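You operate a simulated robot arm through the tools that you are given. There is no shell and no other tool. Be economical: measure what you need, move in short steps, check, and stop when the job is done.

You are at the controls of a simulated two-armed robot. One attempt, no reset.

JOB
Hold the warning lamp on the top of the long bench steady with one hand and press the button of the warning lamp to switch it on with the other.
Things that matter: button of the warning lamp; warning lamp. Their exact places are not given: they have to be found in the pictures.

It is judged by the outcome, as a careful person would: the job done as asked, and still so three seconds after it is handed in. It fails if anything else is knocked over, pushed out of place, dropped, spilled or broken.

ROBOT AND FRAMES
Two 7-joint arms with three-finger grippers on one trunk, on a base that drives. Base frame: it is fixed to the floor where the robot stands at the start and does not move with it; the origin is under the middle of the robot, x ahead of it, y to its left, z up. Units: m, rad, N and s.
The left shoulder is at the start at [0.03, 0.124, 1.008], the right one opposite. With the tool pointing down near the work surface each hand reaches from about 0.1 to 0.78 m from the robot's upright axis, wherever it stands, measured 20 degrees to its own side. Places, roughly: button of the warning lamp [0.5, 0, 0.9]. Payload 2.2 kg a hand.
The tool frame of a hand sits at the grasp point between the pads (the TCP): z along the fingers, y along the line on which they close. The tips reach 0.028 m beyond it. The gripper opens to 0.102 m. The gripper's body begins 0.071 m behind the TCP.
Orientation is that of the tool frame in the base frame, as a unit quaternion [w, x, y, z]. With the fingers straight down and closing along the base's y, the tool's x points along the base's -x, its y along +y and its z along -z.

CONTROLS
- The arms move only by the tool play_rows. It takes "left_deltas", "right_deltas" or both (then of equal length, played together; a hand with none holds still); each is a list of rows, each a list of 7 numbers: the shift along the tool's x, y, z in m, then the turn, a rotation vector about the tool's x, y, z in rad, then the gripper command, from -1 (fully open) to 1 (shut), values between in proportion. In form: [[x, y, z, rx, ry, rz, gripper], ...]. A call has 1 to 20 rows; each row shifts and turns the commanded pose from where the row before left it, along the tool's axes as they then stand. Each row takes 0.2 s and may step no farther than 0.05 m and 0.15 rad from the row before; otherwise, or with a gripper value out of range, the whole call is refused. A pose out of reach is approached as far as the arm can. The call stops where the force on the tool passes 40 N (or 10 N more than at its start, if that is more) or the arm is blocked; 0.2 s more then pass. Each finger halts on what it meets, pressing with about 42 N; the grip force reading is that of the motor and also rises with nothing between the fingers. The clock runs only during rows and for 0.2 s after the last one: add rows that do not move to give the fingers time. The reply holds the time, the measured pose of the TCP, the force on the tool along the base axes, the opening and the grip force, in the units named above and with some noise, with the torque about the TCP (base axes, N m) and any sound that the robot's microphone picked up.
- Cameras (640 x 400 px; columns grow to the right, rows downward): "scene" is now at [0.0471, 0.0141, 1.7298]; the picture's right is [0.13, -0.99, 0.00], its down [-0.76, -0.10, -0.65] and it looks along [0.64, 0.08, -0.76] (base axes); focal length 280 px, centre (320, 200). "left" rides on the left gripper at [0.072, 0.038, -0.086] in its tool frame; the picture's right is [-0.47, 0.89, 0.00], its down [-0.60, -0.32, -0.73] and it looks along [-0.65, -0.34, 0.68] (tool axes); focal length 256 px, centre (320, 200). "right" rides on the right gripper at [0.069, 0.044, -0.086] in its tool frame; the picture's right is [-0.53, 0.85, 0.00], its down [-0.58, -0.36, -0.73] and it looks along [-0.62, -0.39, 0.68] (tool axes); focal length 256 px, centre (320, 200).
- snapshot(camera): a new picture of that camera. The clock stands still meanwhile.
- lift_body(by): slides the trunk up (or, below 0, down) by that many m; the arms and the scene camera ride with it, the base frame stays. It gives what a move gives, with no picture.
- steer(legs): drives the robot by 1 to 6 legs, each [ahead, left, turn to the left] in m, m and rad, along the robot's own axes; the way and the turn of a leg run together, so that a leg with both is an arc; at most 1.5 m and 3.142 rad a leg. The arms and the cameras ride along, it lands a little off, and it stops where it bumps. It gives what a move gives.
- pan_tilt(pan, tilt): turns the head with the scene camera to pan (to the left, within 2.496 rad either way) and tilt (down, from -0.506 to 1.204), counted from straight ahead of the robot. It gives what a move gives.
- measure_at(camera, pixels): for up to 12 pixels [column, row] of the newest picture of that camera ("zoom" is the newest enlarged one), the place [x, y, z] in the base frame of the surface seen there, good to about 0.002 m, but the place of the scene camera against the robot may be out by one fixed shift of up to 0.012 m in any direction. The clock stands still meanwhile.
- inspect(camera, box): a new picture of the part [left, top, right, bottom] of that camera's present view, enlarged. The clock stands still meanwhile.
- hand_in(): hands the job in; it is judged then, once.

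Work in short steps. Measure before you move; look again where a grasp or a placing could have gone wrong, and mend it. You have 80 turns and 78 pictures in all, those below and enlarged ones among them. Open the grippers and draw the arms clear of the work before you hand the job in, unless the task says otherwise; then end with one line.

The tools are called by a JSON object that holds its "fn" and its "kwargs". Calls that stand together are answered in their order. play_rows: Moves the arms, as the interface text tells. Its arguments: {"type":"object","properties":{"left_deltas":{"type":"array","items":{"type":"array","items":{"type":"number"}}},"right_deltas":{"type":"array","items":{"type":"array","items":{"type":"number"}}}},"required":[]} The other tools are called the same way: lift_body (by) slides the trunk up or down; steer (legs) drives the base; pan_tilt (pan, tilt) turns the head that bears the scene camera; snapshot (camera) takes a picture; measure_at (camera, pixels) gives the place of the surface under pixels of a picture; inspect (camera, box) takes an enlarged picture of a part of a camera's view; hand_in () hands the job in.

At the start:

```text
clock: 0.0
left_position: [0.6167, 0.1968, 1.1724]
left_tool_rot: [0.001, 0.0, 1.0, 0.0]
left_force: [-0.8, 0.2, 0.2]
left_ft_torque: [0.02, 0.05, -0.03]
left_grip_width: 0.1019
left_grasp_force: 0.3
right_position: [0.3744, -0.1841, 1.1253]
right_tool_rot: [0.001, -0.001, 1.0, 0.0]
right_force: [0.3, 0.1, 0.0]
right_ft_torque: [0.01, 0.0, 0.02]
right_grip_width: 0.1018
right_grasp_force: 0.1
trunk travel left (down, up): [-0.25, 0.29]
robot x, y, heading: [0.0008, -0.0036, 0.003]
head pan, tilt: [0.127, 0.869]
```

scene: 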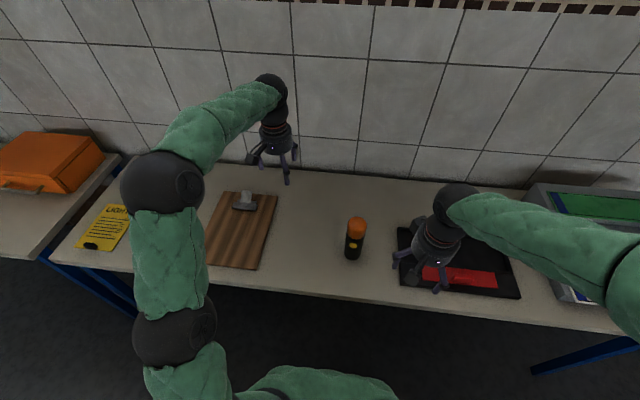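
right: 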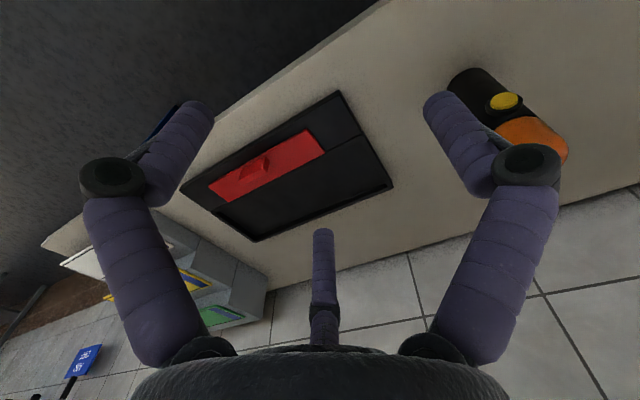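
left: 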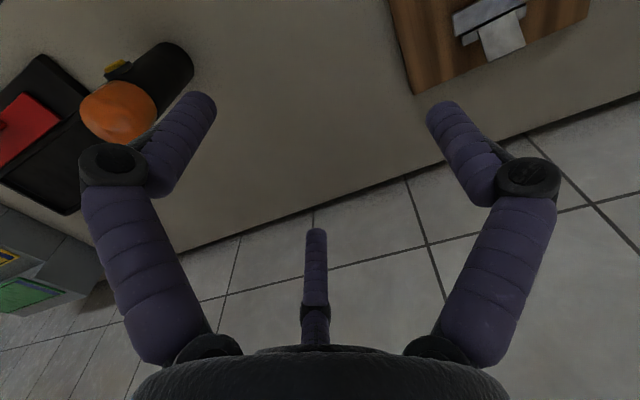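

The lamp is at about (355,238) in the scene picture: black body, orange top, yellow button facing the robot. I enlarge it to measure it.

{"fn": "inspect", "kwargs": {"camera": "scene", "box": [310, 200, 400, 270]}}

{"fn": "inspect", "kwargs": {"camera": "right", "box": [420, 50, 600, 180]}}

{"fn": "measure_at", "kwargs": {"camera": "right", "pixels": [[504, 102], [470, 85], [550, 150], [440, 80], [590, 100], [500, 80]]}}

{"fn": "measure_at", "kwargs": {"camera": "scene", "pixels": [[357, 222], [353, 240], [352, 254], [348, 238], [363, 238], [345, 262], [320, 240]]}}

```text
5.71 times, centred on (355, 235) of scene
```

zoom: 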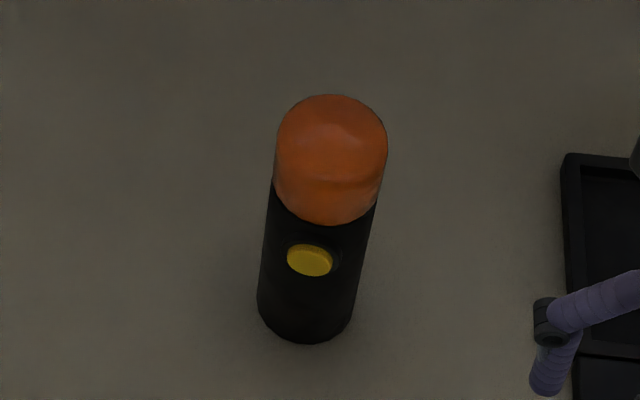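

```text
3.08 times, centred on (510, 115) of right
```

zoom: 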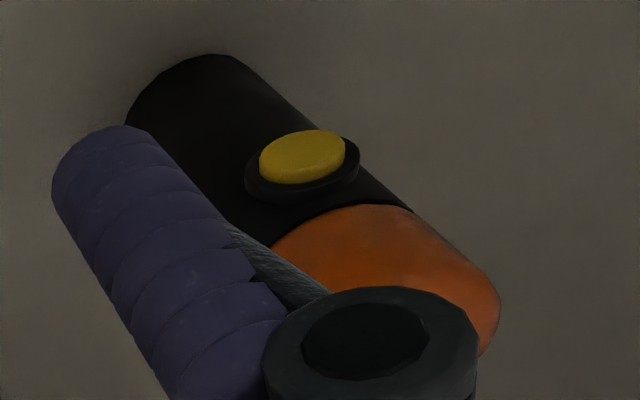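

```text
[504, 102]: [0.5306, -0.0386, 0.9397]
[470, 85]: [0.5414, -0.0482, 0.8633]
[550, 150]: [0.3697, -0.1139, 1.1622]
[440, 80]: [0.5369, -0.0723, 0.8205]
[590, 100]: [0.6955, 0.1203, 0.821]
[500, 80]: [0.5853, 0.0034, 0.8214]
```

```text
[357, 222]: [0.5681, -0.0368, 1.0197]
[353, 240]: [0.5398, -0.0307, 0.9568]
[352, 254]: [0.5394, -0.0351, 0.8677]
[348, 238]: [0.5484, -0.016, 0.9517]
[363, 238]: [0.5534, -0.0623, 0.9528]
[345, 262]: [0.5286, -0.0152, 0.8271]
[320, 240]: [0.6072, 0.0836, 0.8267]
```

The button faces the robot, with the lamp standing upright on z≈0.821. I'll measure finer in the right enlarged picture (button at (302,157)), which is free of the scene camera's shift.

{"fn": "measure_at", "kwargs": {"camera": "zoom", "pixels": [[302, 157], [265, 160], [340, 150], [305, 135], [300, 180], [255, 185], [352, 165], [180, 110], [260, 110], [395, 240], [240, 200], [470, 280]]}}

{"fn": "measure_at", "kwargs": {"camera": "left", "pixels": [[117, 68], [160, 70], [120, 105], [185, 65], [140, 95], [95, 115]]}}

```text
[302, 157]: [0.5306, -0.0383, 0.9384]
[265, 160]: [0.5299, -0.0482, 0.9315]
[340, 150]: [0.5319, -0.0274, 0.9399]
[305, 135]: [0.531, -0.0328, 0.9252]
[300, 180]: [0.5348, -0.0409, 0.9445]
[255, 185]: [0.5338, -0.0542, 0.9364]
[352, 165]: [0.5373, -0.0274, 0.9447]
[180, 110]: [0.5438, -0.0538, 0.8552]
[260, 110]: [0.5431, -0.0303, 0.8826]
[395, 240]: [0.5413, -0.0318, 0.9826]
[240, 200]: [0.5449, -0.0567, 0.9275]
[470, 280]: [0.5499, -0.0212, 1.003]
```

```text
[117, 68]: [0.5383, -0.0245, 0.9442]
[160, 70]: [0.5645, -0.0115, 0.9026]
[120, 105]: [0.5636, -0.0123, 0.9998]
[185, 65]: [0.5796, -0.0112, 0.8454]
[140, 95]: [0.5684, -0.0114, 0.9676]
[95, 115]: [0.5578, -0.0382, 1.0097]
```

Button centre ≈ (0.5305, -0.040, 0.935), facing -x; lamp axis ≈ (0.569, -0.040), radius about 0.028. I check the prong in the middle of the left hand's picture (316,270) before planning a grasp from above.

{"fn": "measure_at", "kwargs": {"camera": "left", "pixels": [[316, 235], [316, 280], [316, 320], [205, 105], [437, 110], [316, 370], [110, 160], [530, 170]]}}

{"fn": "inspect", "kwargs": {"camera": "scene", "box": [220, 60, 340, 200]}}

```text
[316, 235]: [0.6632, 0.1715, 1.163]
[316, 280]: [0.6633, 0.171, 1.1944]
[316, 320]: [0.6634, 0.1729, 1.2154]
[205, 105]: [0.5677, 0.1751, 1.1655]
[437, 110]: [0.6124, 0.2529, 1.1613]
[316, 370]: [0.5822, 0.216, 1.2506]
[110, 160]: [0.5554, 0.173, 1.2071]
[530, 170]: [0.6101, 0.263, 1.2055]
```

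```text
2.86 times, centred on (280, 130) of scene
```

zoom: 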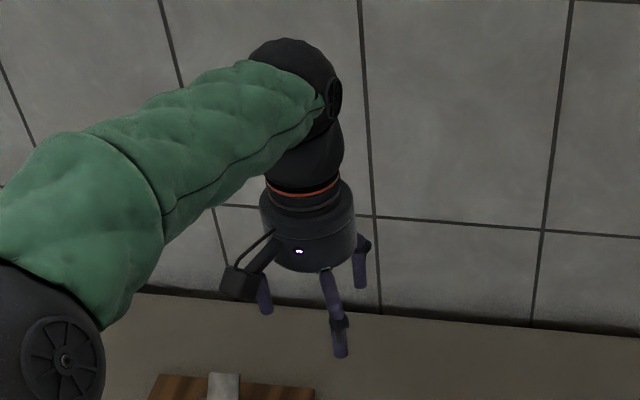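

The hand in fact shows three fingers about 0.053 m around the TCP, so I'll yaw it by 30° to leave a gap facing the button. I move the left hand, open and high, over the lamp.

{"fn": "play_rows", "kwargs": {"left_deltas": [[0.008, -0.0395, 0, 0, 0, 0, -1], [0.008, -0.0395, 0, 0, 0, 0, -1], [0.008, -0.0395, 0, 0, 0, 0, -1], [0.008, -0.0395, 0, 0, 0, 0, -1], [0.008, -0.0395, 0, 0, 0, 0, -1], [0.008, -0.0395, 0, 0, 0, 0, -1], [0, 0, 0, 0, 0, -0.131, -1], [0, 0, 0, 0, 0, -0.131, -1], [0, 0, 0, 0, 0, -0.131, -1], [0, 0, 0, 0, 0, -0.131, -1], [0, 0, 0, 0, 0, 0, -1]]}}

{"fn": "snapshot", "kwargs": {"camera": "left"}}

{"fn": "snapshot", "kwargs": {"camera": "scene"}}

```text
clock: 2.4
left_position: [0.5697, -0.0395, 1.1718]
left_tool_rot: [0.001, -0.26, 0.966, 0.0]
left_force: [0.0, -0.1, -0.6]
left_ft_torque: [0.0, 0.01, 0.0]
left_grip_width: 0.1019
left_grasp_force: 0.0
right_position: [0.3748, -0.1847, 1.1263]
right_tool_rot: [0.0, 0.0, 1.0, 0.0]
right_force: [0.2, -0.4, -0.6]
right_ft_torque: [0.0, -0.01, -0.02]
right_grip_width: 0.1019
right_grasp_force: 0.1
trunk travel left (down, up): [-0.25, 0.29]
robot x, y, heading: [0.0003, 0.0023, -0.002]
head pan, tilt: [0.127, 0.869]
```

```text
71 pictures are left
```

left: 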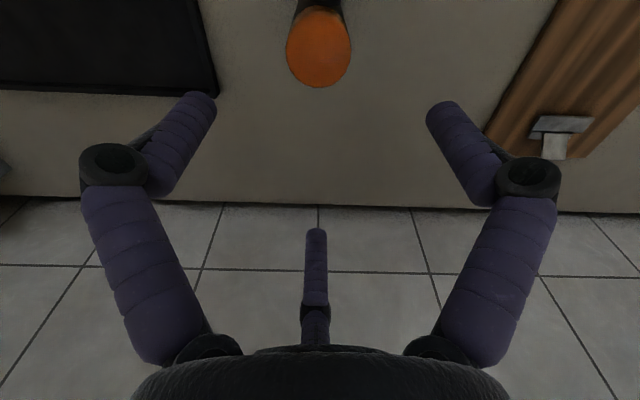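

```text
70 pictures are left
```

scene: 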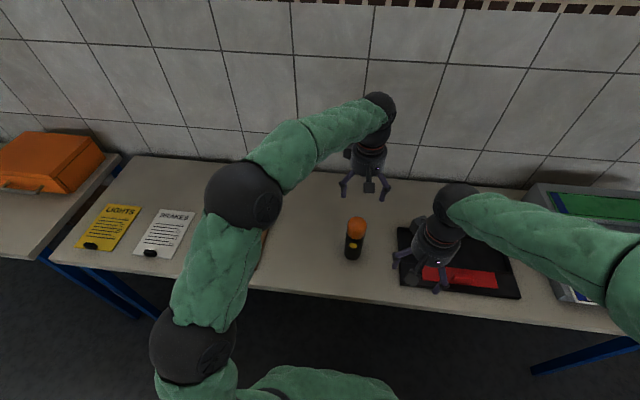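

The dome is centred at (319,47) in the left picture. I measure it, and read the LIGHTS card, since it may bear on the button.

{"fn": "measure_at", "kwargs": {"camera": "left", "pixels": [[319, 50], [290, 45], [348, 45], [319, 84], [319, 70], [319, 20]]}}

{"fn": "inspect", "kwargs": {"camera": "scene", "box": [70, 195, 200, 265]}}

```text
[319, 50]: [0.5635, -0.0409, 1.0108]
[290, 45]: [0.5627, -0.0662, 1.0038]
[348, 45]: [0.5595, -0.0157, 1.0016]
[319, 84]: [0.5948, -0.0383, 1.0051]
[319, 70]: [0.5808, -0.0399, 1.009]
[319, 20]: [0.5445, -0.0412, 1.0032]
```

```text
4.92 times, centred on (135, 230) of scene
```

zoom: 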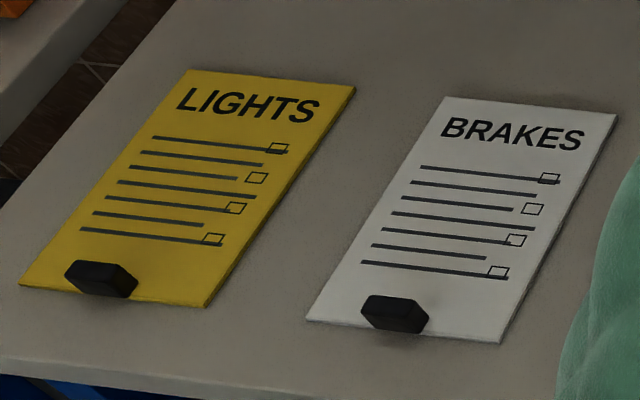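

Cards are just checklists. The axis is at (0.569,-0.041), top at z≈1.011, right under the TCP; I go straight down 0.19 to z≈0.98.

{"fn": "play_rows", "kwargs": {"left_deltas": [[0, 0, 0.04, 0, 0, 0, -1], [0, 0, 0.04, 0, 0, 0, -1], [0, 0, 0.04, 0, 0, 0, -1], [0, 0, 0.03, 0, 0, 0, -1], [0, 0, 0.02, 0, 0, 0, -1], [0, 0, 0.02, 0, 0, 0, -1], [0, 0, 0, 0, 0, 0, -1]]}}

{"fn": "snapshot", "kwargs": {"camera": "left"}}

{"fn": "snapshot", "kwargs": {"camera": "right"}}

```text
clock: 4.0
left_position: [0.5691, -0.0393, 0.9823]
left_tool_rot: [0.0, -0.259, 0.966, -0.001]
left_force: [-0.1, 0.3, 0.4]
left_ft_torque: [0.0, -0.04, 0.02]
left_grip_width: 0.102
left_grasp_force: 0.0
right_position: [0.376, -0.1845, 1.1256]
right_tool_rot: [0.0, 0.0, 1.0, 0.0]
right_force: [-0.2, 0.5, 0.0]
right_ft_torque: [-0.06, -0.02, -0.01]
right_grip_width: 0.1021
right_grasp_force: 0.1
trunk travel left (down, up): [-0.25, 0.29]
robot x, y, heading: [-0.0013, 0.0009, 0.002]
head pan, tilt: [0.127, 0.869]
```

```text
68 pictures are left
```

left: 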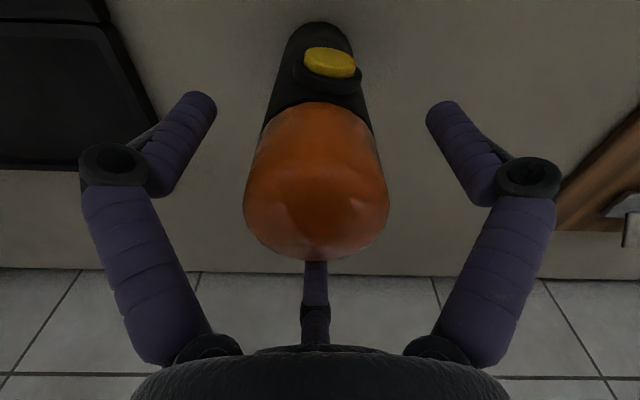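

```text
67 pictures are left
```

right: 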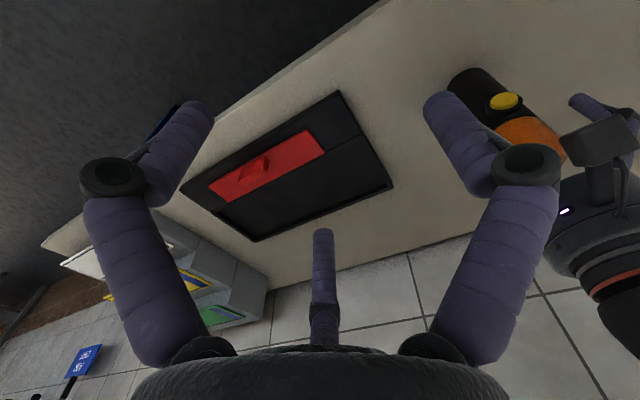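

The lamp stands centred between the three fingers, with the button (330,62) in the open gap. I close the left hand gently.

{"fn": "play_rows", "kwargs": {"left_deltas": [[0, 0, 0, 0, 0, 0, -0.5], [0, 0, 0, 0, 0, 0, -0.1], [0, 0, 0, 0, 0, 0, 0.1], [0, 0, 0, 0, 0, 0, 0.3], [0, 0, 0, 0, 0, 0, 0.3]]}}

{"fn": "snapshot", "kwargs": {"camera": "left"}}

```text
clock: 5.2
left_position: [0.5678, -0.0408, 0.9828]
left_tool_rot: [0.0, -0.259, 0.966, 0.0]
left_force: [1.3, -0.4, 2.3]
left_ft_torque: [0.04, -0.01, 0.0]
left_grip_width: 0.0592
left_grasp_force: 41.7
right_position: [0.3746, -0.1833, 1.1266]
right_tool_rot: [-0.001, 0.0, 1.0, 0.001]
right_force: [-0.3, 0.4, 1.6]
right_ft_torque: [-0.04, 0.0, -0.01]
right_grip_width: 0.102
right_grasp_force: 0.0
trunk travel left (down, up): [-0.25, 0.29]
robot x, y, heading: [0.0002, 0.0014, 0.003]
head pan, tilt: [0.127, 0.869]
```

```text
66 pictures are left
```

left: 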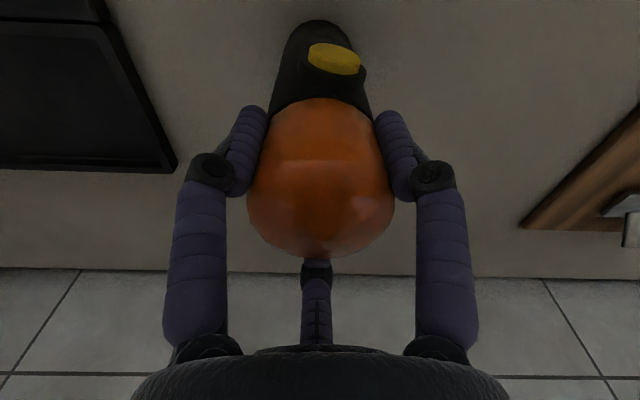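

The lamp is gripped (width 0.059, 42 N) and upright. I re-measure the button and, meanwhile, shut the right hand and pitch it from pointing down towards pointing ahead.

{"fn": "measure_at", "kwargs": {"camera": "left", "pixels": [[334, 60], [310, 52], [358, 64], [334, 48], [334, 70]]}}

{"fn": "play_rows", "kwargs": {"right_deltas": [[-0.03, 0, 0, 0, 0, 0, 1], [-0.03, 0, 0, 0, 0, 0, 1], [0, 0, 0, 0, -0.145, 0, 1], [0, 0, 0, 0, -0.145, 0, 1], [0, 0, 0, 0, -0.145, 0, 1], [0, 0, 0, 0, -0.145, 0, 1], [0, 0, 0, 0, -0.145, 0, 1], [0, 0, 0, 0, -0.145, 0, 1], [0, 0, 0, 0, -0.145, 0, 1], [0, 0, 0, 0, -0.145, 0, 1], [0, 0, 0, 0, -0.14, 0, 1], [0, 0, 0, 0, 0, 0, 1]]}}

{"fn": "snapshot", "kwargs": {"camera": "right"}}

{"fn": "snapshot", "kwargs": {"camera": "scene"}}

```text
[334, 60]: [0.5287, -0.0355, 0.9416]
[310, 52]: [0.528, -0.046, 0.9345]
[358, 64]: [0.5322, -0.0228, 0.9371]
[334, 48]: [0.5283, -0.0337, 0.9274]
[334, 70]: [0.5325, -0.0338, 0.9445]
```

```text
clock: 7.8
left_position: [0.569, -0.0406, 0.9822]
left_tool_rot: [0.0, -0.259, 0.966, 0.0]
left_force: [-1.4, 0.6, 4.7]
left_ft_torque: [0.31, 0.27, 0.03]
left_grip_width: 0.0593
left_grasp_force: 42.7
right_position: [0.4342, -0.1828, 1.1256]
right_tool_rot: [0.605, 0.0, 0.796, 0.001]
right_force: [-0.7, -0.4, -1.2]
right_ft_torque: [0.05, -0.01, -0.03]
right_grip_width: 0.0022
right_grasp_force: 31.2
trunk travel left (down, up): [-0.25, 0.29]
robot x, y, heading: [0.0003, -0.0033, 0.002]
head pan, tilt: [0.127, 0.869]
```

```text
65 pictures are left
```

right: 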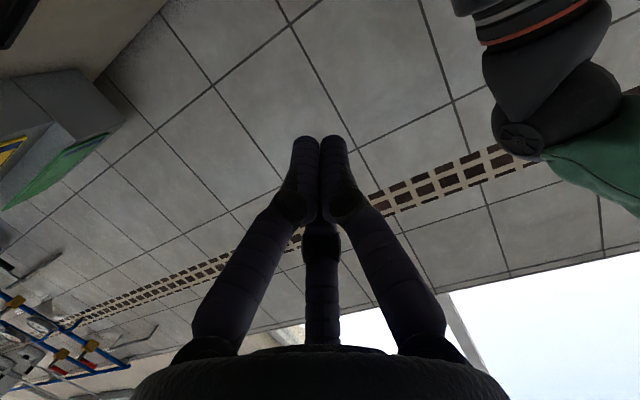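

```text
64 pictures are left
```

scene: 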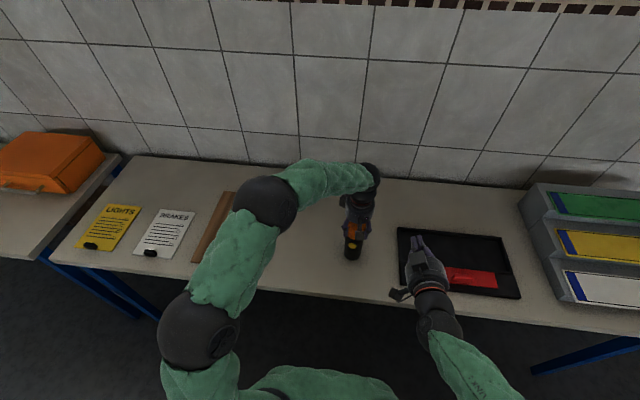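

The right hand points ahead, shut, with nothing touched. I lower it by 0.182 on its own side, then move most of the way across toward y≈-0.08.

{"fn": "measure_at", "kwargs": {"camera": "right", "pixels": [[305, 142], [333, 142], [320, 222], [320, 245]]}}

{"fn": "play_rows", "kwargs": {"right_deltas": [[0.0351, 0, 0.0097, 0, 0, 0, 1], [0.0351, 0, 0.0097, 0, 0, 0, 1], [0.0351, 0, 0.0097, 0, 0, 0, 1], [0.0351, 0, 0.0097, 0, 0, 0, 1], [0.0351, 0, 0.0097, 0, 0, 0, 1], [0, 0.025, 0, 0, 0, 0, 1], [0, 0.025, 0, 0, 0, 0, 1], [0, 0.025, 0, 0, 0, 0, 1], [0, 0.025, 0, 0, 0, 0, 1], [0, 0, 0, 0, 0, 0, 1]]}}

{"fn": "snapshot", "kwargs": {"camera": "right"}}

{"fn": "snapshot", "kwargs": {"camera": "scene"}}

{"fn": "snapshot", "kwargs": {"camera": "left"}}

```text
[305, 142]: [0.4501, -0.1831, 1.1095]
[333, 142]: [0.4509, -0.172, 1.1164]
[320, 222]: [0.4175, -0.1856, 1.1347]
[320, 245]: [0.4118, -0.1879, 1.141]
```

```text
clock: 9.0
left_position: [0.5683, -0.0401, 0.9825]
left_tool_rot: [0.0, -0.26, 0.966, -0.001]
left_force: [0.1, 0.2, 1.3]
left_ft_torque: [0.18, 0.06, 0.02]
left_grip_width: 0.0593
left_grasp_force: 42.1
right_position: [0.4164, -0.1747, 1.1301]
right_tool_rot: [0.67, 0.032, 0.742, -0.013]
right_force: [-0.7, 0.5, 0.3]
right_ft_torque: [-0.02, -0.01, 0.01]
right_grip_width: 0.0025
right_grasp_force: 31.4
right hand out of reach, approached as far as the arm can: row 1, 2, 3, 4, 5
trunk travel left (down, up): [-0.25, 0.29]
robot x, y, heading: [-0.0005, 0.0005, -0.001]
head pan, tilt: [0.127, 0.869]
stopped in row 5 (right hand): the arm was blocked; the commanded pose is now the measured one
```

```text
63 pictures are left
```

right: 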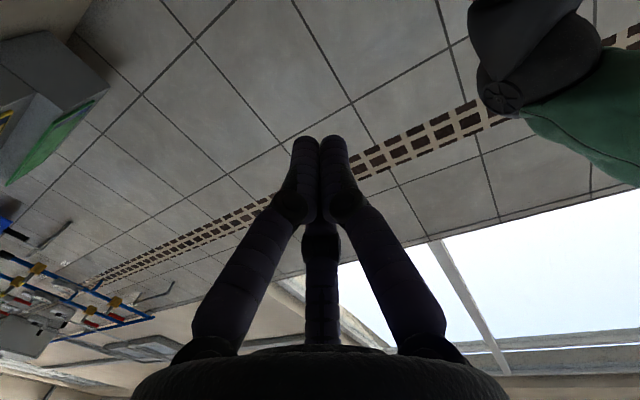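

```text
62 pictures are left
```

scene: 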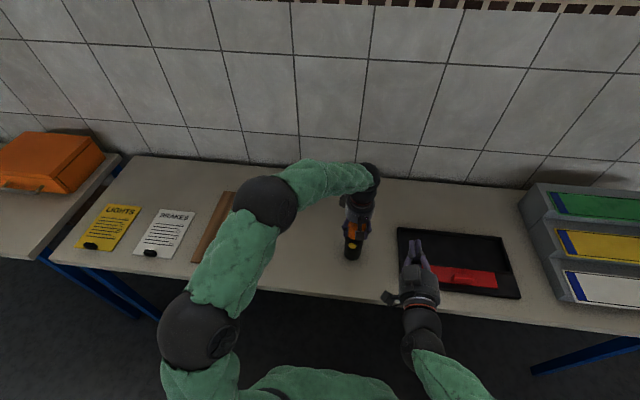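

```text
61 pictures are left
```

left: 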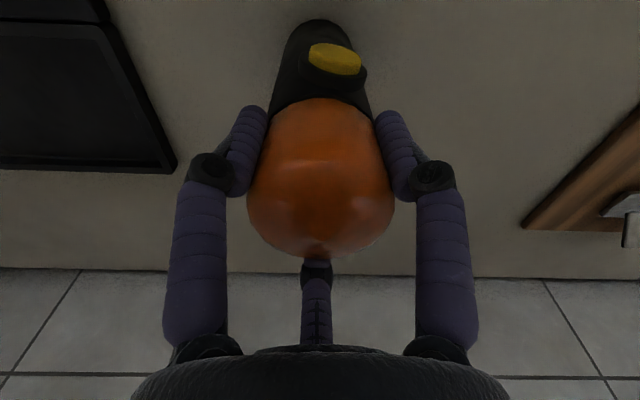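

The right wrist is too close to its own shoulder for a level pose, so the robot stands too near. The lamp hasn't been disturbed; I open the left hand, rise straight up, and then back the base off by 0.15 m.

{"fn": "play_rows", "kwargs": {"left_deltas": [[0, 0, 0, 0, 0, 0, 0], [0, 0, 0, 0, 0, 0, -0.5], [0, 0, 0, 0, 0, 0, -1], [0, 0, 0, 0, 0, 0, -1], [0, 0, -0.02, 0, 0, 0, -1], [0, 0, -0.04, 0, 0, 0, -1], [0, 0, -0.04, 0, 0, 0, -1], [0, 0, -0.04, 0, 0, 0, -1], [0, 0, 0, 0, 0, 0, -1]]}}

{"fn": "steer", "kwargs": {"legs": [[-0.15, 0, 0]]}}

{"fn": "snapshot", "kwargs": {"camera": "scene"}}

{"fn": "snapshot", "kwargs": {"camera": "left"}}

```text
clock: 11.0
left_position: [0.5686, -0.0402, 1.1221]
left_tool_rot: [0.0, -0.259, 0.966, 0.0]
left_force: [0.6, 0.3, 0.1]
left_ft_torque: [0.01, 0.0, 0.0]
left_grip_width: 0.1018
left_grasp_force: 0.0
right_position: [0.4173, -0.1762, 1.1296]
right_tool_rot: [0.67, 0.032, 0.741, -0.014]
right_force: [0.0, -0.6, -0.3]
right_ft_torque: [0.02, -0.06, -0.01]
right_grip_width: 0.002
right_grasp_force: 31.5
trunk travel left (down, up): [-0.25, 0.29]
robot x, y, heading: [0.0032, 0.0027, 0.005]
head pan, tilt: [0.127, 0.869]
```

```text
clock: 12.3
left_position: [0.4211, -0.0412, 1.1235]
left_tool_rot: [0.002, -0.26, 0.966, -0.001]
left_force: [-0.6, -0.4, 1.0]
left_ft_torque: [0.03, -0.03, 0.0]
left_grip_width: 0.1023
left_grasp_force: 0.0
right_position: [0.2697, -0.1759, 1.1293]
right_tool_rot: [0.67, 0.03, 0.741, -0.012]
right_force: [-1.0, 0.4, 0.5]
right_ft_torque: [-0.01, 0.0, 0.0]
right_grip_width: 0.0023
right_grasp_force: 31.0
trunk travel left (down, up): [-0.25, 0.29]
robot x, y, heading: [-0.1452, -0.0002, -0.002]
head pan, tilt: [0.127, 0.869]
```

```text
60 pictures are left
```

scene: 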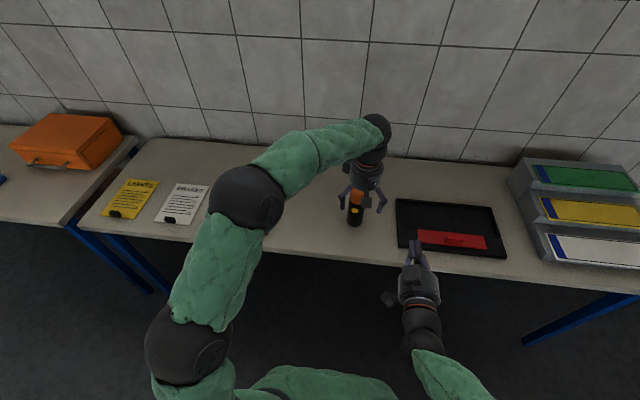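

```text
59 pictures are left
```

left: 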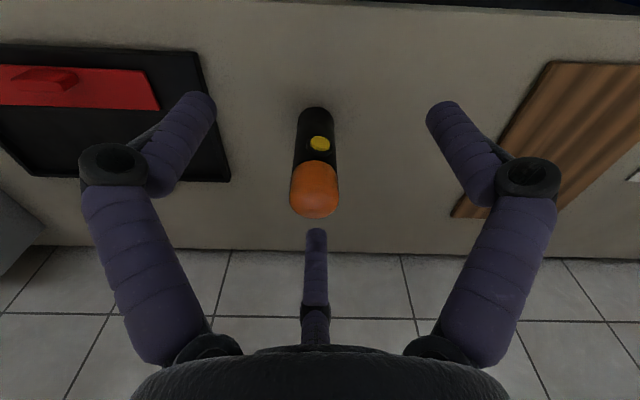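

Lamp still stands upright. Now I test the right hand's reach first: slight re-orientation, then forward and down to about (0.44,-0.18,0.944), clear of everything.

{"fn": "play_rows", "kwargs": {"right_deltas": [[0, 0, 0, -0.055, 0.125, 0, 1], [0.0228, 0, 0.0352, 0, 0, 0, 1], [0.0228, 0, 0.0352, 0, 0, 0, 1], [0.0228, 0, 0.0352, 0, 0, 0, 1], [0.0228, 0, 0.0352, 0, 0, 0, 1], [0.0228, 0, 0.0352, 0, 0, 0, 1], [0.0228, 0, 0.0352, 0, 0, 0, 1], [0, 0, 0, 0, 0, 0, 1]]}}

```text
clock: 14.1
left_position: [0.4215, -0.0404, 1.1234]
left_tool_rot: [0.0, -0.26, 0.966, 0.0]
left_force: [0.4, -1.0, 0.4]
left_ft_torque: [-0.03, -0.04, 0.02]
left_grip_width: 0.1021
left_grasp_force: 0.1
right_position: [0.4354, -0.0901, 0.9961]
right_tool_rot: [0.621, 0.016, 0.784, 0.006]
right_force: [-0.9, 0.0, 0.2]
right_ft_torque: [-0.02, 0.01, 0.02]
right_grip_width: 0.002
right_grasp_force: 31.3
right hand out of reach, approached as far as the arm can: row 2, 3, 4, 5, 6, 7
trunk travel left (down, up): [-0.25, 0.29]
robot x, y, heading: [-0.1502, 0.0025, -0.001]
head pan, tilt: [0.127, 0.869]
```

The arm ended at (0.435,-0.090,0.996) rather than the commanded point; I look at its posture.

{"fn": "snapshot", "kwargs": {"camera": "scene"}}

{"fn": "snapshot", "kwargs": {"camera": "right"}}

```text
58 pictures are left
```

scene: 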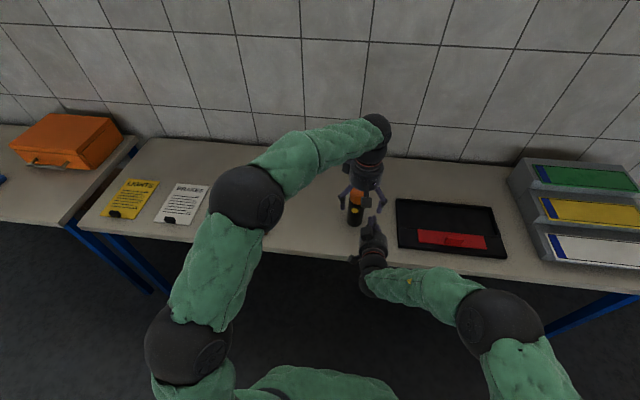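

```text
57 pictures are left
```

right: 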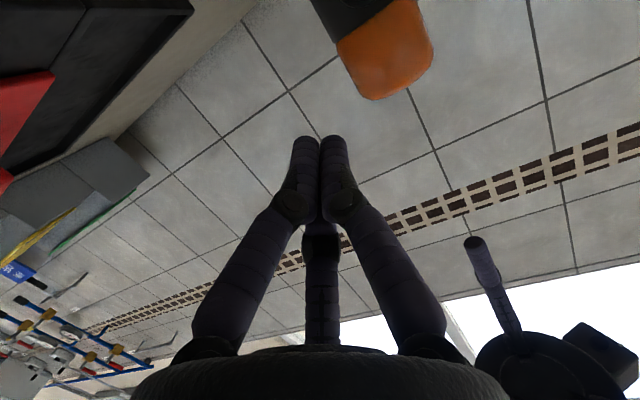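

The posture (elbow out to the right) suits the target. I play a still row to see whether the hand keeps heading for the commanded point.

{"fn": "play_rows", "kwargs": {"right_deltas": [[0, 0, 0, 0, 0, 0, 1], [0, 0, 0, 0, 0, 0, 1], [0, 0, 0, 0, 0, 0, 1]]}}

```text
clock: 14.9
left_position: [0.4219, -0.0393, 1.1227]
left_tool_rot: [-0.001, -0.26, 0.966, -0.001]
left_force: [0.0, -0.7, -0.4]
left_ft_torque: [-0.01, 0.03, -0.02]
left_grip_width: 0.1021
left_grasp_force: 0.1
right_position: [0.4369, -0.0902, 0.9955]
right_tool_rot: [0.621, 0.017, 0.783, 0.005]
right_force: [-0.3, -1.0, -0.4]
right_ft_torque: [0.02, 0.05, 0.03]
right_grip_width: 0.002
right_grasp_force: 31.5
trunk travel left (down, up): [-0.25, 0.29]
robot x, y, heading: [-0.1465, 0.0003, 0.004]
head pan, tilt: [0.127, 0.869]
```

It holds with no out-of-reach note. A small test step: down 0.02 and left 0.02.

{"fn": "play_rows", "kwargs": {"right_deltas": [[0.0193, 0.02, 0.0053, 0, 0, 0, 1], [0, 0, 0, 0, 0, 0, 1]]}}

```text
clock: 15.5
left_position: [0.4225, -0.0405, 1.1227]
left_tool_rot: [0.0, -0.259, 0.966, 0.0]
left_force: [-0.8, 0.0, 0.9]
left_ft_torque: [0.0, -0.02, 0.03]
left_grip_width: 0.102
left_grasp_force: 0.0
right_position: [0.4378, -0.0693, 0.9779]
right_tool_rot: [0.623, 0.013, 0.782, 0.01]
right_force: [-0.6, -0.3, 0.1]
right_ft_torque: [0.0, -0.02, 0.02]
right_grip_width: 0.0023
right_grasp_force: 31.7
trunk travel left (down, up): [-0.25, 0.29]
robot x, y, heading: [-0.1482, 0.0011, 0.004]
head pan, tilt: [0.127, 0.869]
```

The step tracked well. I continue to the pre-press point (0.438,-0.034,0.939), then bring the left hand ahead over the lamp at (0.569,-0.040).

{"fn": "play_rows", "kwargs": {"right_deltas": [[0.019, 0.0175, 0.0044, 0, 0, 0, 1], [0.019, 0.0175, 0.0044, 0, 0, 0, 1], [0, 0, 0, 0, 0, 0, 1]]}}

{"fn": "snapshot", "kwargs": {"camera": "left"}}

{"fn": "measure_at", "kwargs": {"camera": "left", "pixels": [[315, 190], [320, 145], [293, 190], [337, 190], [315, 214]]}}

{"fn": "snapshot", "kwargs": {"camera": "scene"}}

```text
clock: 16.3
left_position: [0.4214, -0.0415, 1.1223]
left_tool_rot: [0.0, -0.26, 0.966, 0.001]
left_force: [-0.2, 0.7, 0.0]
left_ft_torque: [0.05, -0.02, -0.02]
left_grip_width: 0.1019
left_grasp_force: 0.0
right_position: [0.4379, -0.0325, 0.9361]
right_tool_rot: [0.624, 0.013, 0.782, 0.009]
right_force: [0.5, 0.9, 0.7]
right_ft_torque: [0.02, -0.01, 0.0]
right_grip_width: 0.0023
right_grasp_force: 31.3
trunk travel left (down, up): [-0.25, 0.29]
robot x, y, heading: [-0.1453, 0.0014, -0.001]
head pan, tilt: [0.127, 0.869]
```

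```text
56 pictures are left
```

left: 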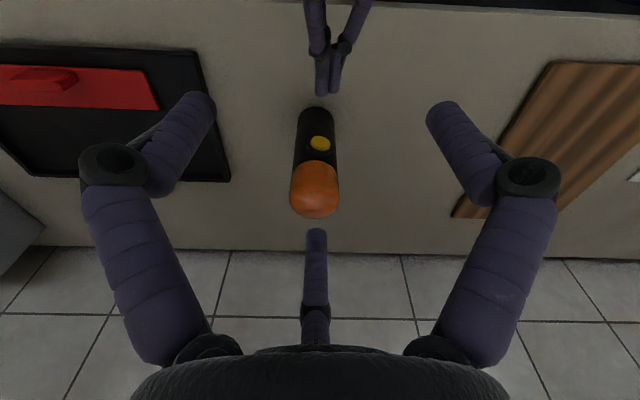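

```text
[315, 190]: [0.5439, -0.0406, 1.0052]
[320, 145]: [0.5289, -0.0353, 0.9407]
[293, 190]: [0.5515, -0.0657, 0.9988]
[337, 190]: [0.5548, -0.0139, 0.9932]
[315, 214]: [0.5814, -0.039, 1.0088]
```

```text
55 pictures are left
```

scene: 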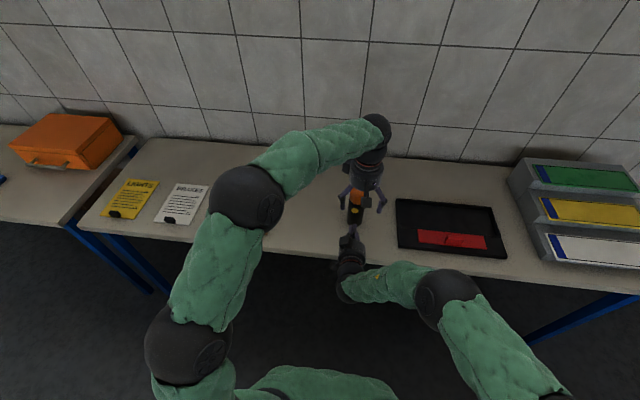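

Right tips lie in line in front of the button. Now the left hand goes ahead 0.147 m at its present height (tips 1.094, lamp top 1.011).

{"fn": "play_rows", "kwargs": {"left_deltas": [[-0.032, -0.0181, 0, 0, 0, 0, -1], [-0.032, -0.0181, 0, 0, 0, 0, -1], [-0.032, -0.0181, 0, 0, 0, 0, -1], [-0.032, -0.0181, 0, 0, 0, 0, -1], [0, 0, 0, 0, 0, 0, -1]]}}

{"fn": "snapshot", "kwargs": {"camera": "left"}}

```text
clock: 17.5
left_position: [0.5509, -0.0327, 1.1169]
left_tool_rot: [0.0, -0.26, 0.966, 0.001]
left_force: [0.3, -0.8, -0.7]
left_ft_torque: [0.0, -0.01, 0.0]
left_grip_width: 0.1018
left_grasp_force: 0.1
left hand out of reach, approached as far as the arm can: row 4
right_position: [0.4384, -0.0322, 0.9364]
right_tool_rot: [0.624, 0.014, 0.782, 0.008]
right_force: [-0.3, 1.0, -0.9]
right_ft_torque: [-0.01, 0.04, -0.04]
right_grip_width: 0.002
right_grasp_force: 31.5
trunk travel left (down, up): [-0.25, 0.29]
robot x, y, heading: [-0.1409, -0.002, 0.003]
head pan, tilt: [0.127, 0.869]
```

```text
54 pictures are left
```

left: 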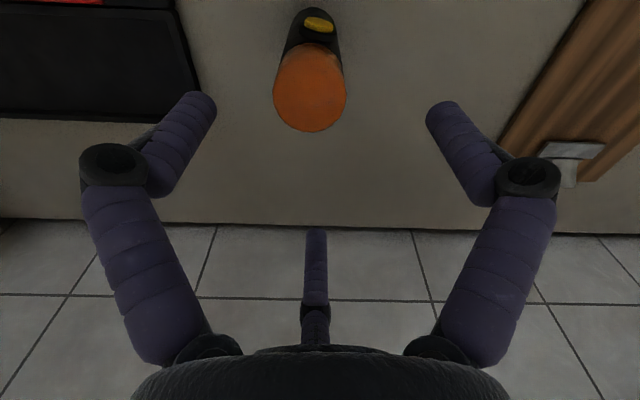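

The left arm falls 0.018 m short at this height. Driving 0.03 m forward fixes it, and the right tips (x≈0.465) still stay ~0.03 m off the button.

{"fn": "steer", "kwargs": {"legs": [[0.03, 0, 0]]}}

{"fn": "snapshot", "kwargs": {"camera": "left"}}

{"fn": "measure_at", "kwargs": {"camera": "left", "pixels": [[310, 60], [310, 80], [285, 60], [335, 60]]}}

```text
clock: 18.4
left_position: [0.5852, -0.0348, 1.1155]
left_tool_rot: [-0.001, -0.26, 0.966, 0.0]
left_force: [1.1, 0.6, -0.9]
left_ft_torque: [0.03, 0.04, 0.01]
left_grip_width: 0.102
left_grasp_force: 0.0
right_position: [0.469, -0.0338, 0.9362]
right_tool_rot: [0.623, 0.013, 0.782, 0.01]
right_force: [0.7, -0.1, -0.2]
right_ft_torque: [-0.01, -0.02, 0.01]
right_grip_width: 0.0024
right_grasp_force: 31.9
trunk travel left (down, up): [-0.25, 0.29]
robot x, y, heading: [-0.1172, 0.0009, -0.001]
head pan, tilt: [0.127, 0.869]
```

```text
53 pictures are left
```

left: 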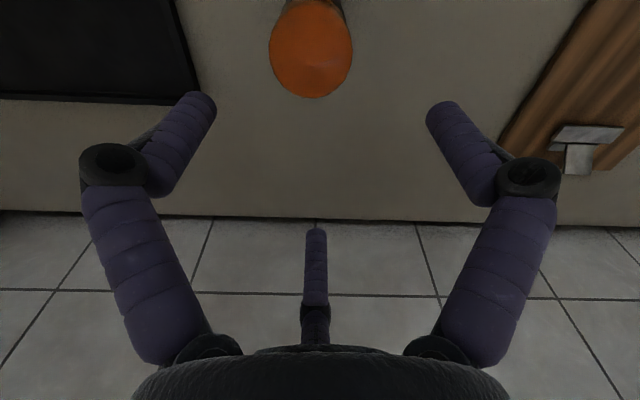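

```text
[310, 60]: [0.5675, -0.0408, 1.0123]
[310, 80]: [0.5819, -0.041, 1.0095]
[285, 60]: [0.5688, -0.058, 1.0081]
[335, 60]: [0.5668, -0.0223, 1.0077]
```

Lamp axis at (0.568,-0.040); the left TCP is at (0.585,-0.035). I correct by (-0.017,-0.006) and check before descending.

{"fn": "play_rows", "kwargs": {"left_deltas": [[0.0177, 0.0033, 0, 0, 0, 0, -1], [0, 0, 0, 0, 0, 0, -1]]}}

```text
clock: 19.0
left_position: [0.5687, -0.0408, 1.1159]
left_tool_rot: [-0.001, -0.259, 0.966, 0.0]
left_force: [0.3, 0.3, 0.4]
left_ft_torque: [0.03, 0.02, -0.03]
left_grip_width: 0.1019
left_grasp_force: 0.0
right_position: [0.4691, -0.0345, 0.9364]
right_tool_rot: [0.623, 0.013, 0.782, 0.01]
right_force: [0.1, 0.5, -0.4]
right_ft_torque: [-0.02, 0.0, -0.01]
right_grip_width: 0.0018
right_grasp_force: 31.3
trunk travel left (down, up): [-0.25, 0.29]
robot x, y, heading: [-0.1163, 0.0004, 0.002]
head pan, tilt: [0.127, 0.869]
```

Centred. I descend 0.134 m to z≈0.982.

{"fn": "play_rows", "kwargs": {"left_deltas": [[0, 0, 0.04, 0, 0, 0, -1], [0, 0, 0.04, 0, 0, 0, -1], [0, 0, 0.034, 0, 0, 0, -1], [0, 0, 0.02, 0, 0, 0, -1], [0, 0, 0, 0, 0, 0, -1]]}}

{"fn": "snapshot", "kwargs": {"camera": "left"}}

```text
clock: 20.2
left_position: [0.5663, -0.04, 0.9789]
left_tool_rot: [0.0, -0.259, 0.966, 0.0]
left_force: [0.1, 0.1, -0.3]
left_ft_torque: [0.0, 0.02, 0.01]
left_grip_width: 0.1019
left_grasp_force: 0.0
right_position: [0.4678, -0.0328, 0.9371]
right_tool_rot: [0.623, 0.013, 0.782, 0.01]
right_force: [-1.0, 0.2, -0.4]
right_ft_torque: [-0.02, 0.0, -0.03]
right_grip_width: 0.0021
right_grasp_force: 31.3
trunk travel left (down, up): [-0.25, 0.29]
robot x, y, heading: [-0.1177, -0.0004, -0.004]
head pan, tilt: [0.127, 0.869]
```

```text
52 pictures are left
```

left: 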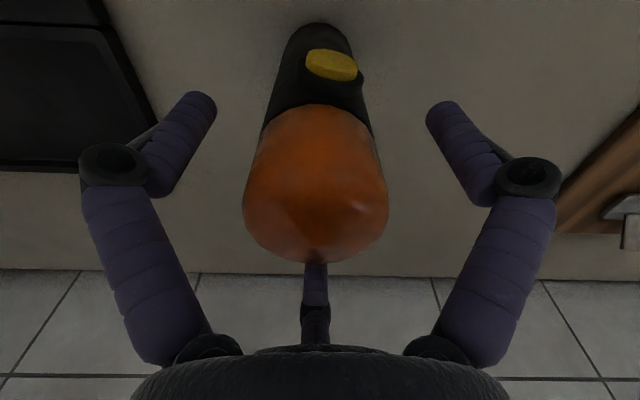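

The lamp is centred between the open fingers again; I close the left hand.

{"fn": "play_rows", "kwargs": {"left_deltas": [[0, 0, 0, 0, 0, 0, -0.5], [0, 0, 0, 0, 0, 0, -0.1], [0, 0, 0, 0, 0, 0, 0.1], [0, 0, 0, 0, 0, 0, 0.3], [0, 0, 0, 0, 0, 0, 0.3]]}}

{"fn": "snapshot", "kwargs": {"camera": "left"}}

{"fn": "snapshot", "kwargs": {"camera": "right"}}

{"fn": "measure_at", "kwargs": {"camera": "left", "pixels": [[334, 62], [312, 56], [355, 68]]}}

```text
clock: 21.4
left_position: [0.5661, -0.0397, 0.9818]
left_tool_rot: [0.0, -0.259, 0.966, 0.0]
left_force: [0.8, -1.2, 2.1]
left_ft_torque: [0.08, -0.1, 0.0]
left_grip_width: 0.059
left_grasp_force: 42.0
right_position: [0.4681, -0.0335, 0.937]
right_tool_rot: [0.622, 0.014, 0.783, 0.009]
right_force: [-0.2, -0.3, 0.8]
right_ft_torque: [0.01, 0.0, -0.02]
right_grip_width: 0.0022
right_grasp_force: 31.8
trunk travel left (down, up): [-0.25, 0.29]
robot x, y, heading: [-0.1131, 0.0005, 0.001]
head pan, tilt: [0.127, 0.869]
```

```text
51 pictures are left
```

left: 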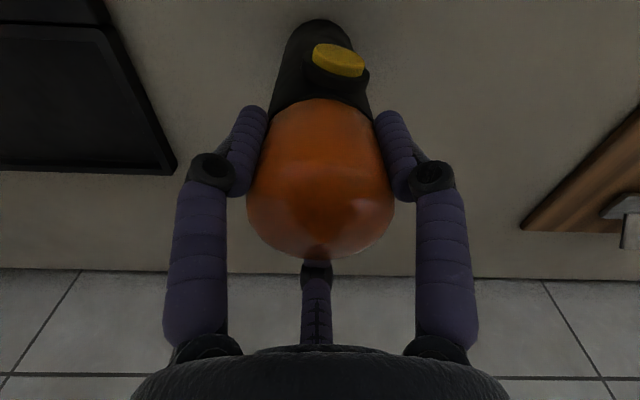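

```text
50 pictures are left
```

right: 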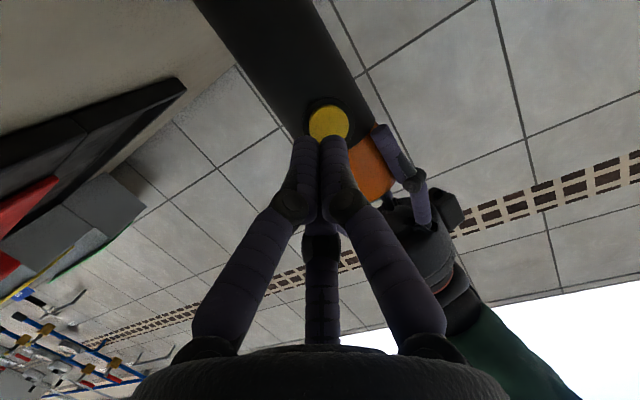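

```text
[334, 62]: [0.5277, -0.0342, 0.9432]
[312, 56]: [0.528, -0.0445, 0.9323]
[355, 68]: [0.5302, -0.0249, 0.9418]
```

Lamp is held; the button shows at (329,123) in the right picture right ahead of the tips. I measure it from there.

{"fn": "measure_at", "kwargs": {"camera": "right", "pixels": [[329, 123], [313, 122], [345, 120], [329, 107], [306, 140], [332, 140], [318, 103]]}}

{"fn": "inspect", "kwargs": {"camera": "right", "box": [260, 80, 400, 180]}}

```text
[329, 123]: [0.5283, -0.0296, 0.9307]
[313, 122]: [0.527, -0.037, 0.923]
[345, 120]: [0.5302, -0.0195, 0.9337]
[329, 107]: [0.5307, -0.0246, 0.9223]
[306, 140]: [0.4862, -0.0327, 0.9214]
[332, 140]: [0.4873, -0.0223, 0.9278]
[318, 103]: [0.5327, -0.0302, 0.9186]
```

```text
4.00 times, centred on (330, 130) of right
```

zoom: 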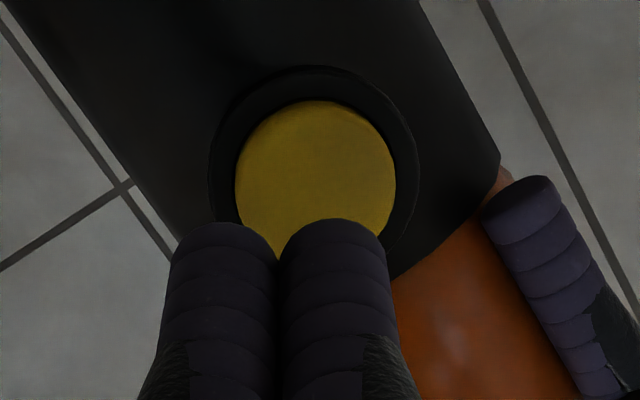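

Button centre ≈ (0.528,-0.032,0.934), and the tip axis is at (0.496,-0.033,0.930): well lined up. I advance 0.02 m along x, then in 2 mm steps until contact shows.

{"fn": "play_rows", "kwargs": {"right_deltas": [[-0.0023, 0, 0.0098, 0, 0, 0, 1], [-0.0023, 0, 0.0098, 0, 0, 0, 1], [-0.0005, 0, 0.002, 0, 0, 0, 1], [-0.0005, 0, 0.002, 0, 0, 0, 1], [0, 0, 0, 0, 0, 0, 1]]}}

{"fn": "inspect", "kwargs": {"camera": "right", "box": [260, 80, 400, 180]}}

```text
clock: 22.6
left_position: [0.5662, -0.0403, 0.9804]
left_tool_rot: [0.0, -0.26, 0.966, 0.0]
left_force: [0.8, -1.3, 4.4]
left_ft_torque: [0.09, -0.05, -0.01]
left_grip_width: 0.059
left_grasp_force: 41.8
right_position: [0.4916, -0.0329, 0.9367]
right_tool_rot: [0.623, 0.013, 0.782, 0.01]
right_force: [-0.5, 0.0, 0.1]
right_ft_torque: [-0.01, 0.0, 0.03]
right_grip_width: 0.002
right_grasp_force: 31.5
trunk travel left (down, up): [-0.25, 0.29]
robot x, y, heading: [-0.1174, -0.0001, 0.001]
head pan, tilt: [0.127, 0.869]
```

```text
4.00 times, centred on (330, 130) of right
```

zoom: 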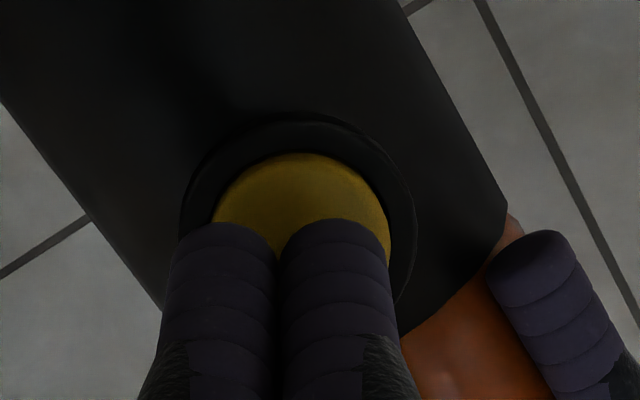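

No contact yet and the tips are heading into the button. I go on in 2 mm steps.

{"fn": "play_rows", "kwargs": {"right_deltas": [[-0.0005, 0, 0.002, 0, 0, 0, 1], [-0.0005, 0, 0.002, 0, 0, 0, 1], [-0.0005, 0, 0.002, 0, 0, 0, 1], [-0.0005, 0, 0.002, 0, 0, 0, 1], [0, 0, 0, 0, 0, 0, 1]]}}

{"fn": "inspect", "kwargs": {"camera": "right", "box": [260, 80, 400, 180]}}

```text
clock: 23.8
left_position: [0.5673, -0.0409, 0.9813]
left_tool_rot: [-0.001, -0.26, 0.966, 0.0]
left_force: [3.0, -1.2, 4.8]
left_ft_torque: [0.04, -0.04, -0.02]
left_grip_width: 0.059
left_grasp_force: 42.2
right_position: [0.4996, -0.0332, 0.9364]
right_tool_rot: [0.622, 0.013, 0.783, 0.009]
right_force: [-2.8, 0.0, 0.2]
right_ft_torque: [-0.01, -0.02, -0.01]
right_grip_width: 0.0021
right_grasp_force: 31.7
trunk travel left (down, up): [-0.25, 0.29]
robot x, y, heading: [-0.1165, 0.0004, 0.001]
head pan, tilt: [0.127, 0.869]
heard: click
```

```text
4.00 times, centred on (330, 130) of right
```

zoom: 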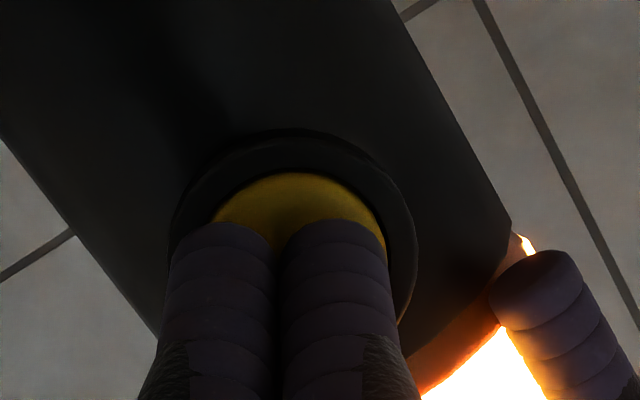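

A click was heard and the dome glows. I back the right hand straight off along -x while the left keeps holding, then check that it stays lit.

{"fn": "play_rows", "kwargs": {"right_deltas": [[0.001, 0, -0.004, 0, 0, 0, 1], [0.0023, 0, -0.0098, 0, 0, 0, 1], [0.0046, 0, -0.0196, 0, 0, 0, 1], [0.0046, 0, -0.0196, 0, 0, 0, 1], [0.0046, 0, -0.0196, 0, 0, 0, 1], [0, 0, 0, 0, 0, 0, 1]]}}

{"fn": "snapshot", "kwargs": {"camera": "left"}}

```text
clock: 25.2
left_position: [0.5657, -0.0399, 0.9808]
left_tool_rot: [0.0, -0.26, 0.966, 0.0]
left_force: [1.7, -1.7, 5.7]
left_ft_torque: [0.01, -0.07, 0.01]
left_grip_width: 0.059
left_grasp_force: 42.0
right_position: [0.4256, -0.0322, 0.936]
right_tool_rot: [0.622, 0.013, 0.783, 0.01]
right_force: [-0.1, 0.4, -0.2]
right_ft_torque: [-0.04, -0.03, -0.02]
right_grip_width: 0.0021
right_grasp_force: 31.2
trunk travel left (down, up): [-0.25, 0.29]
robot x, y, heading: [-0.1197, -0.0017, 0.004]
head pan, tilt: [0.127, 0.869]
```

```text
46 pictures are left
```

left: 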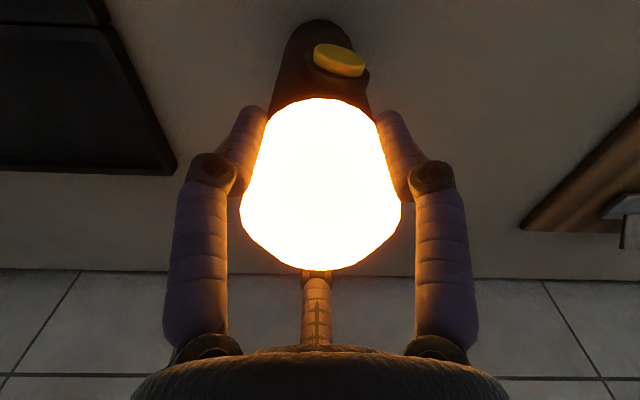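

The lamp stays lit with the button free. I open the left hand, rise straight up and open the right.

{"fn": "play_rows", "kwargs": {"left_deltas": [[0, 0, 0, 0, 0, 0, 0], [0, 0, 0, 0, 0, 0, -0.5], [0, 0, 0, 0, 0, 0, -1], [0, 0, 0, 0, 0, 0, -1], [0, 0, -0.02, 0, 0, 0, -1], [0, 0, -0.04, 0, 0, 0, -1], [0, 0, -0.04, 0, 0, 0, -1], [0, 0, -0.03, 0, 0, 0, -1], [0, 0, 0, 0, 0, 0, -1]]}}

{"fn": "steer", "kwargs": {"legs": [[-0.15, 0, 0]]}}

{"fn": "play_rows", "kwargs": {"right_deltas": [[0, 0, 0, 0, 0, 0, -1], [0, 0, 0, 0, 0, 0, -1], [0, 0, 0, 0, 0, 0, -1]]}}

{"fn": "snapshot", "kwargs": {"camera": "scene"}}

{"fn": "snapshot", "kwargs": {"camera": "left"}}

```text
clock: 27.2
left_position: [0.5638, -0.0388, 1.1123]
left_tool_rot: [-0.001, -0.26, 0.966, 0.0]
left_force: [0.3, -0.6, -0.1]
left_ft_torque: [0.01, 0.01, 0.03]
left_grip_width: 0.1021
left_grasp_force: 0.0
right_position: [0.4259, -0.0315, 0.9366]
right_tool_rot: [0.623, 0.014, 0.782, 0.009]
right_force: [-0.2, -0.7, 0.0]
right_ft_torque: [0.02, 0.0, 0.03]
right_grip_width: 0.0018
right_grasp_force: 31.1
trunk travel left (down, up): [-0.25, 0.29]
robot x, y, heading: [-0.1163, -0.0001, 0.004]
head pan, tilt: [0.127, 0.869]
```

```text
clock: 28.6
left_position: [0.4069, -0.0405, 1.1131]
left_tool_rot: [0.0, -0.259, 0.966, 0.0]
left_force: [0.2, 0.6, 0.3]
left_ft_torque: [0.03, -0.05, 0.01]
left_grip_width: 0.102
left_grasp_force: 0.1
right_position: [0.2697, -0.0338, 0.9371]
right_tool_rot: [0.624, 0.014, 0.782, 0.009]
right_force: [-1.0, 0.2, 1.1]
right_ft_torque: [0.0, 0.02, 0.02]
right_grip_width: 0.0024
right_grasp_force: 31.2
trunk travel left (down, up): [-0.25, 0.29]
robot x, y, heading: [-0.2675, -0.0005, 0.001]
head pan, tilt: [0.127, 0.869]
```

```text
clock: 29.4
left_position: [0.409, -0.0401, 1.1121]
left_tool_rot: [0.0, -0.259, 0.966, 0.0]
left_force: [-0.5, -0.3, -1.2]
left_ft_torque: [0.03, 0.0, 0.0]
left_grip_width: 0.1016
left_grasp_force: 0.0
right_position: [0.2702, -0.033, 0.9353]
right_tool_rot: [0.622, 0.014, 0.783, 0.009]
right_force: [0.2, -0.5, 0.5]
right_ft_torque: [0.03, 0.02, -0.02]
right_grip_width: 0.102
right_grasp_force: 0.0
trunk travel left (down, up): [-0.25, 0.29]
robot x, y, heading: [-0.2732, -0.0016, 0.003]
head pan, tilt: [0.127, 0.869]
```

```text
45 pictures are left
```

scene: 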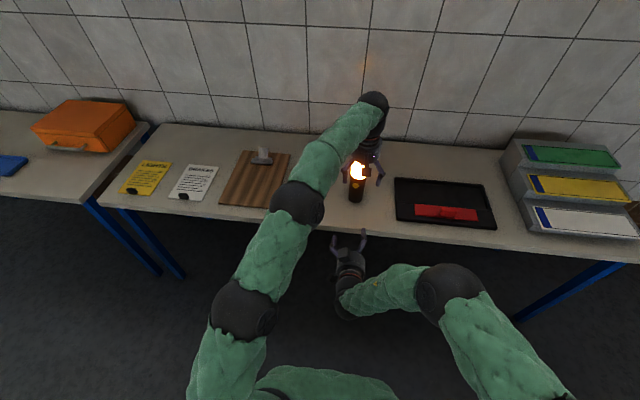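

```text
44 pictures are left
```

left: 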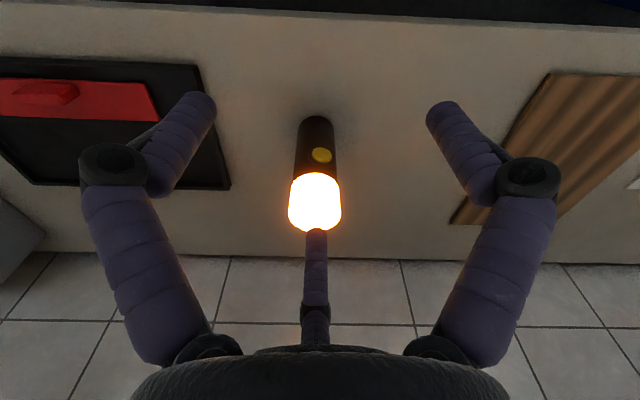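

The lamp stands upright and lit at (357,180), everything else is in place, and both hands are open and clear. I hand in.

{"fn": "hand_in", "kwargs": {}}

```text
The job is handed in.
```

The warning lamp is on: I held it with the left hand and pressed its button with the right. It stayed lit and upright after both hands let go and drew clear, and nothing else on the bench was disturbed.
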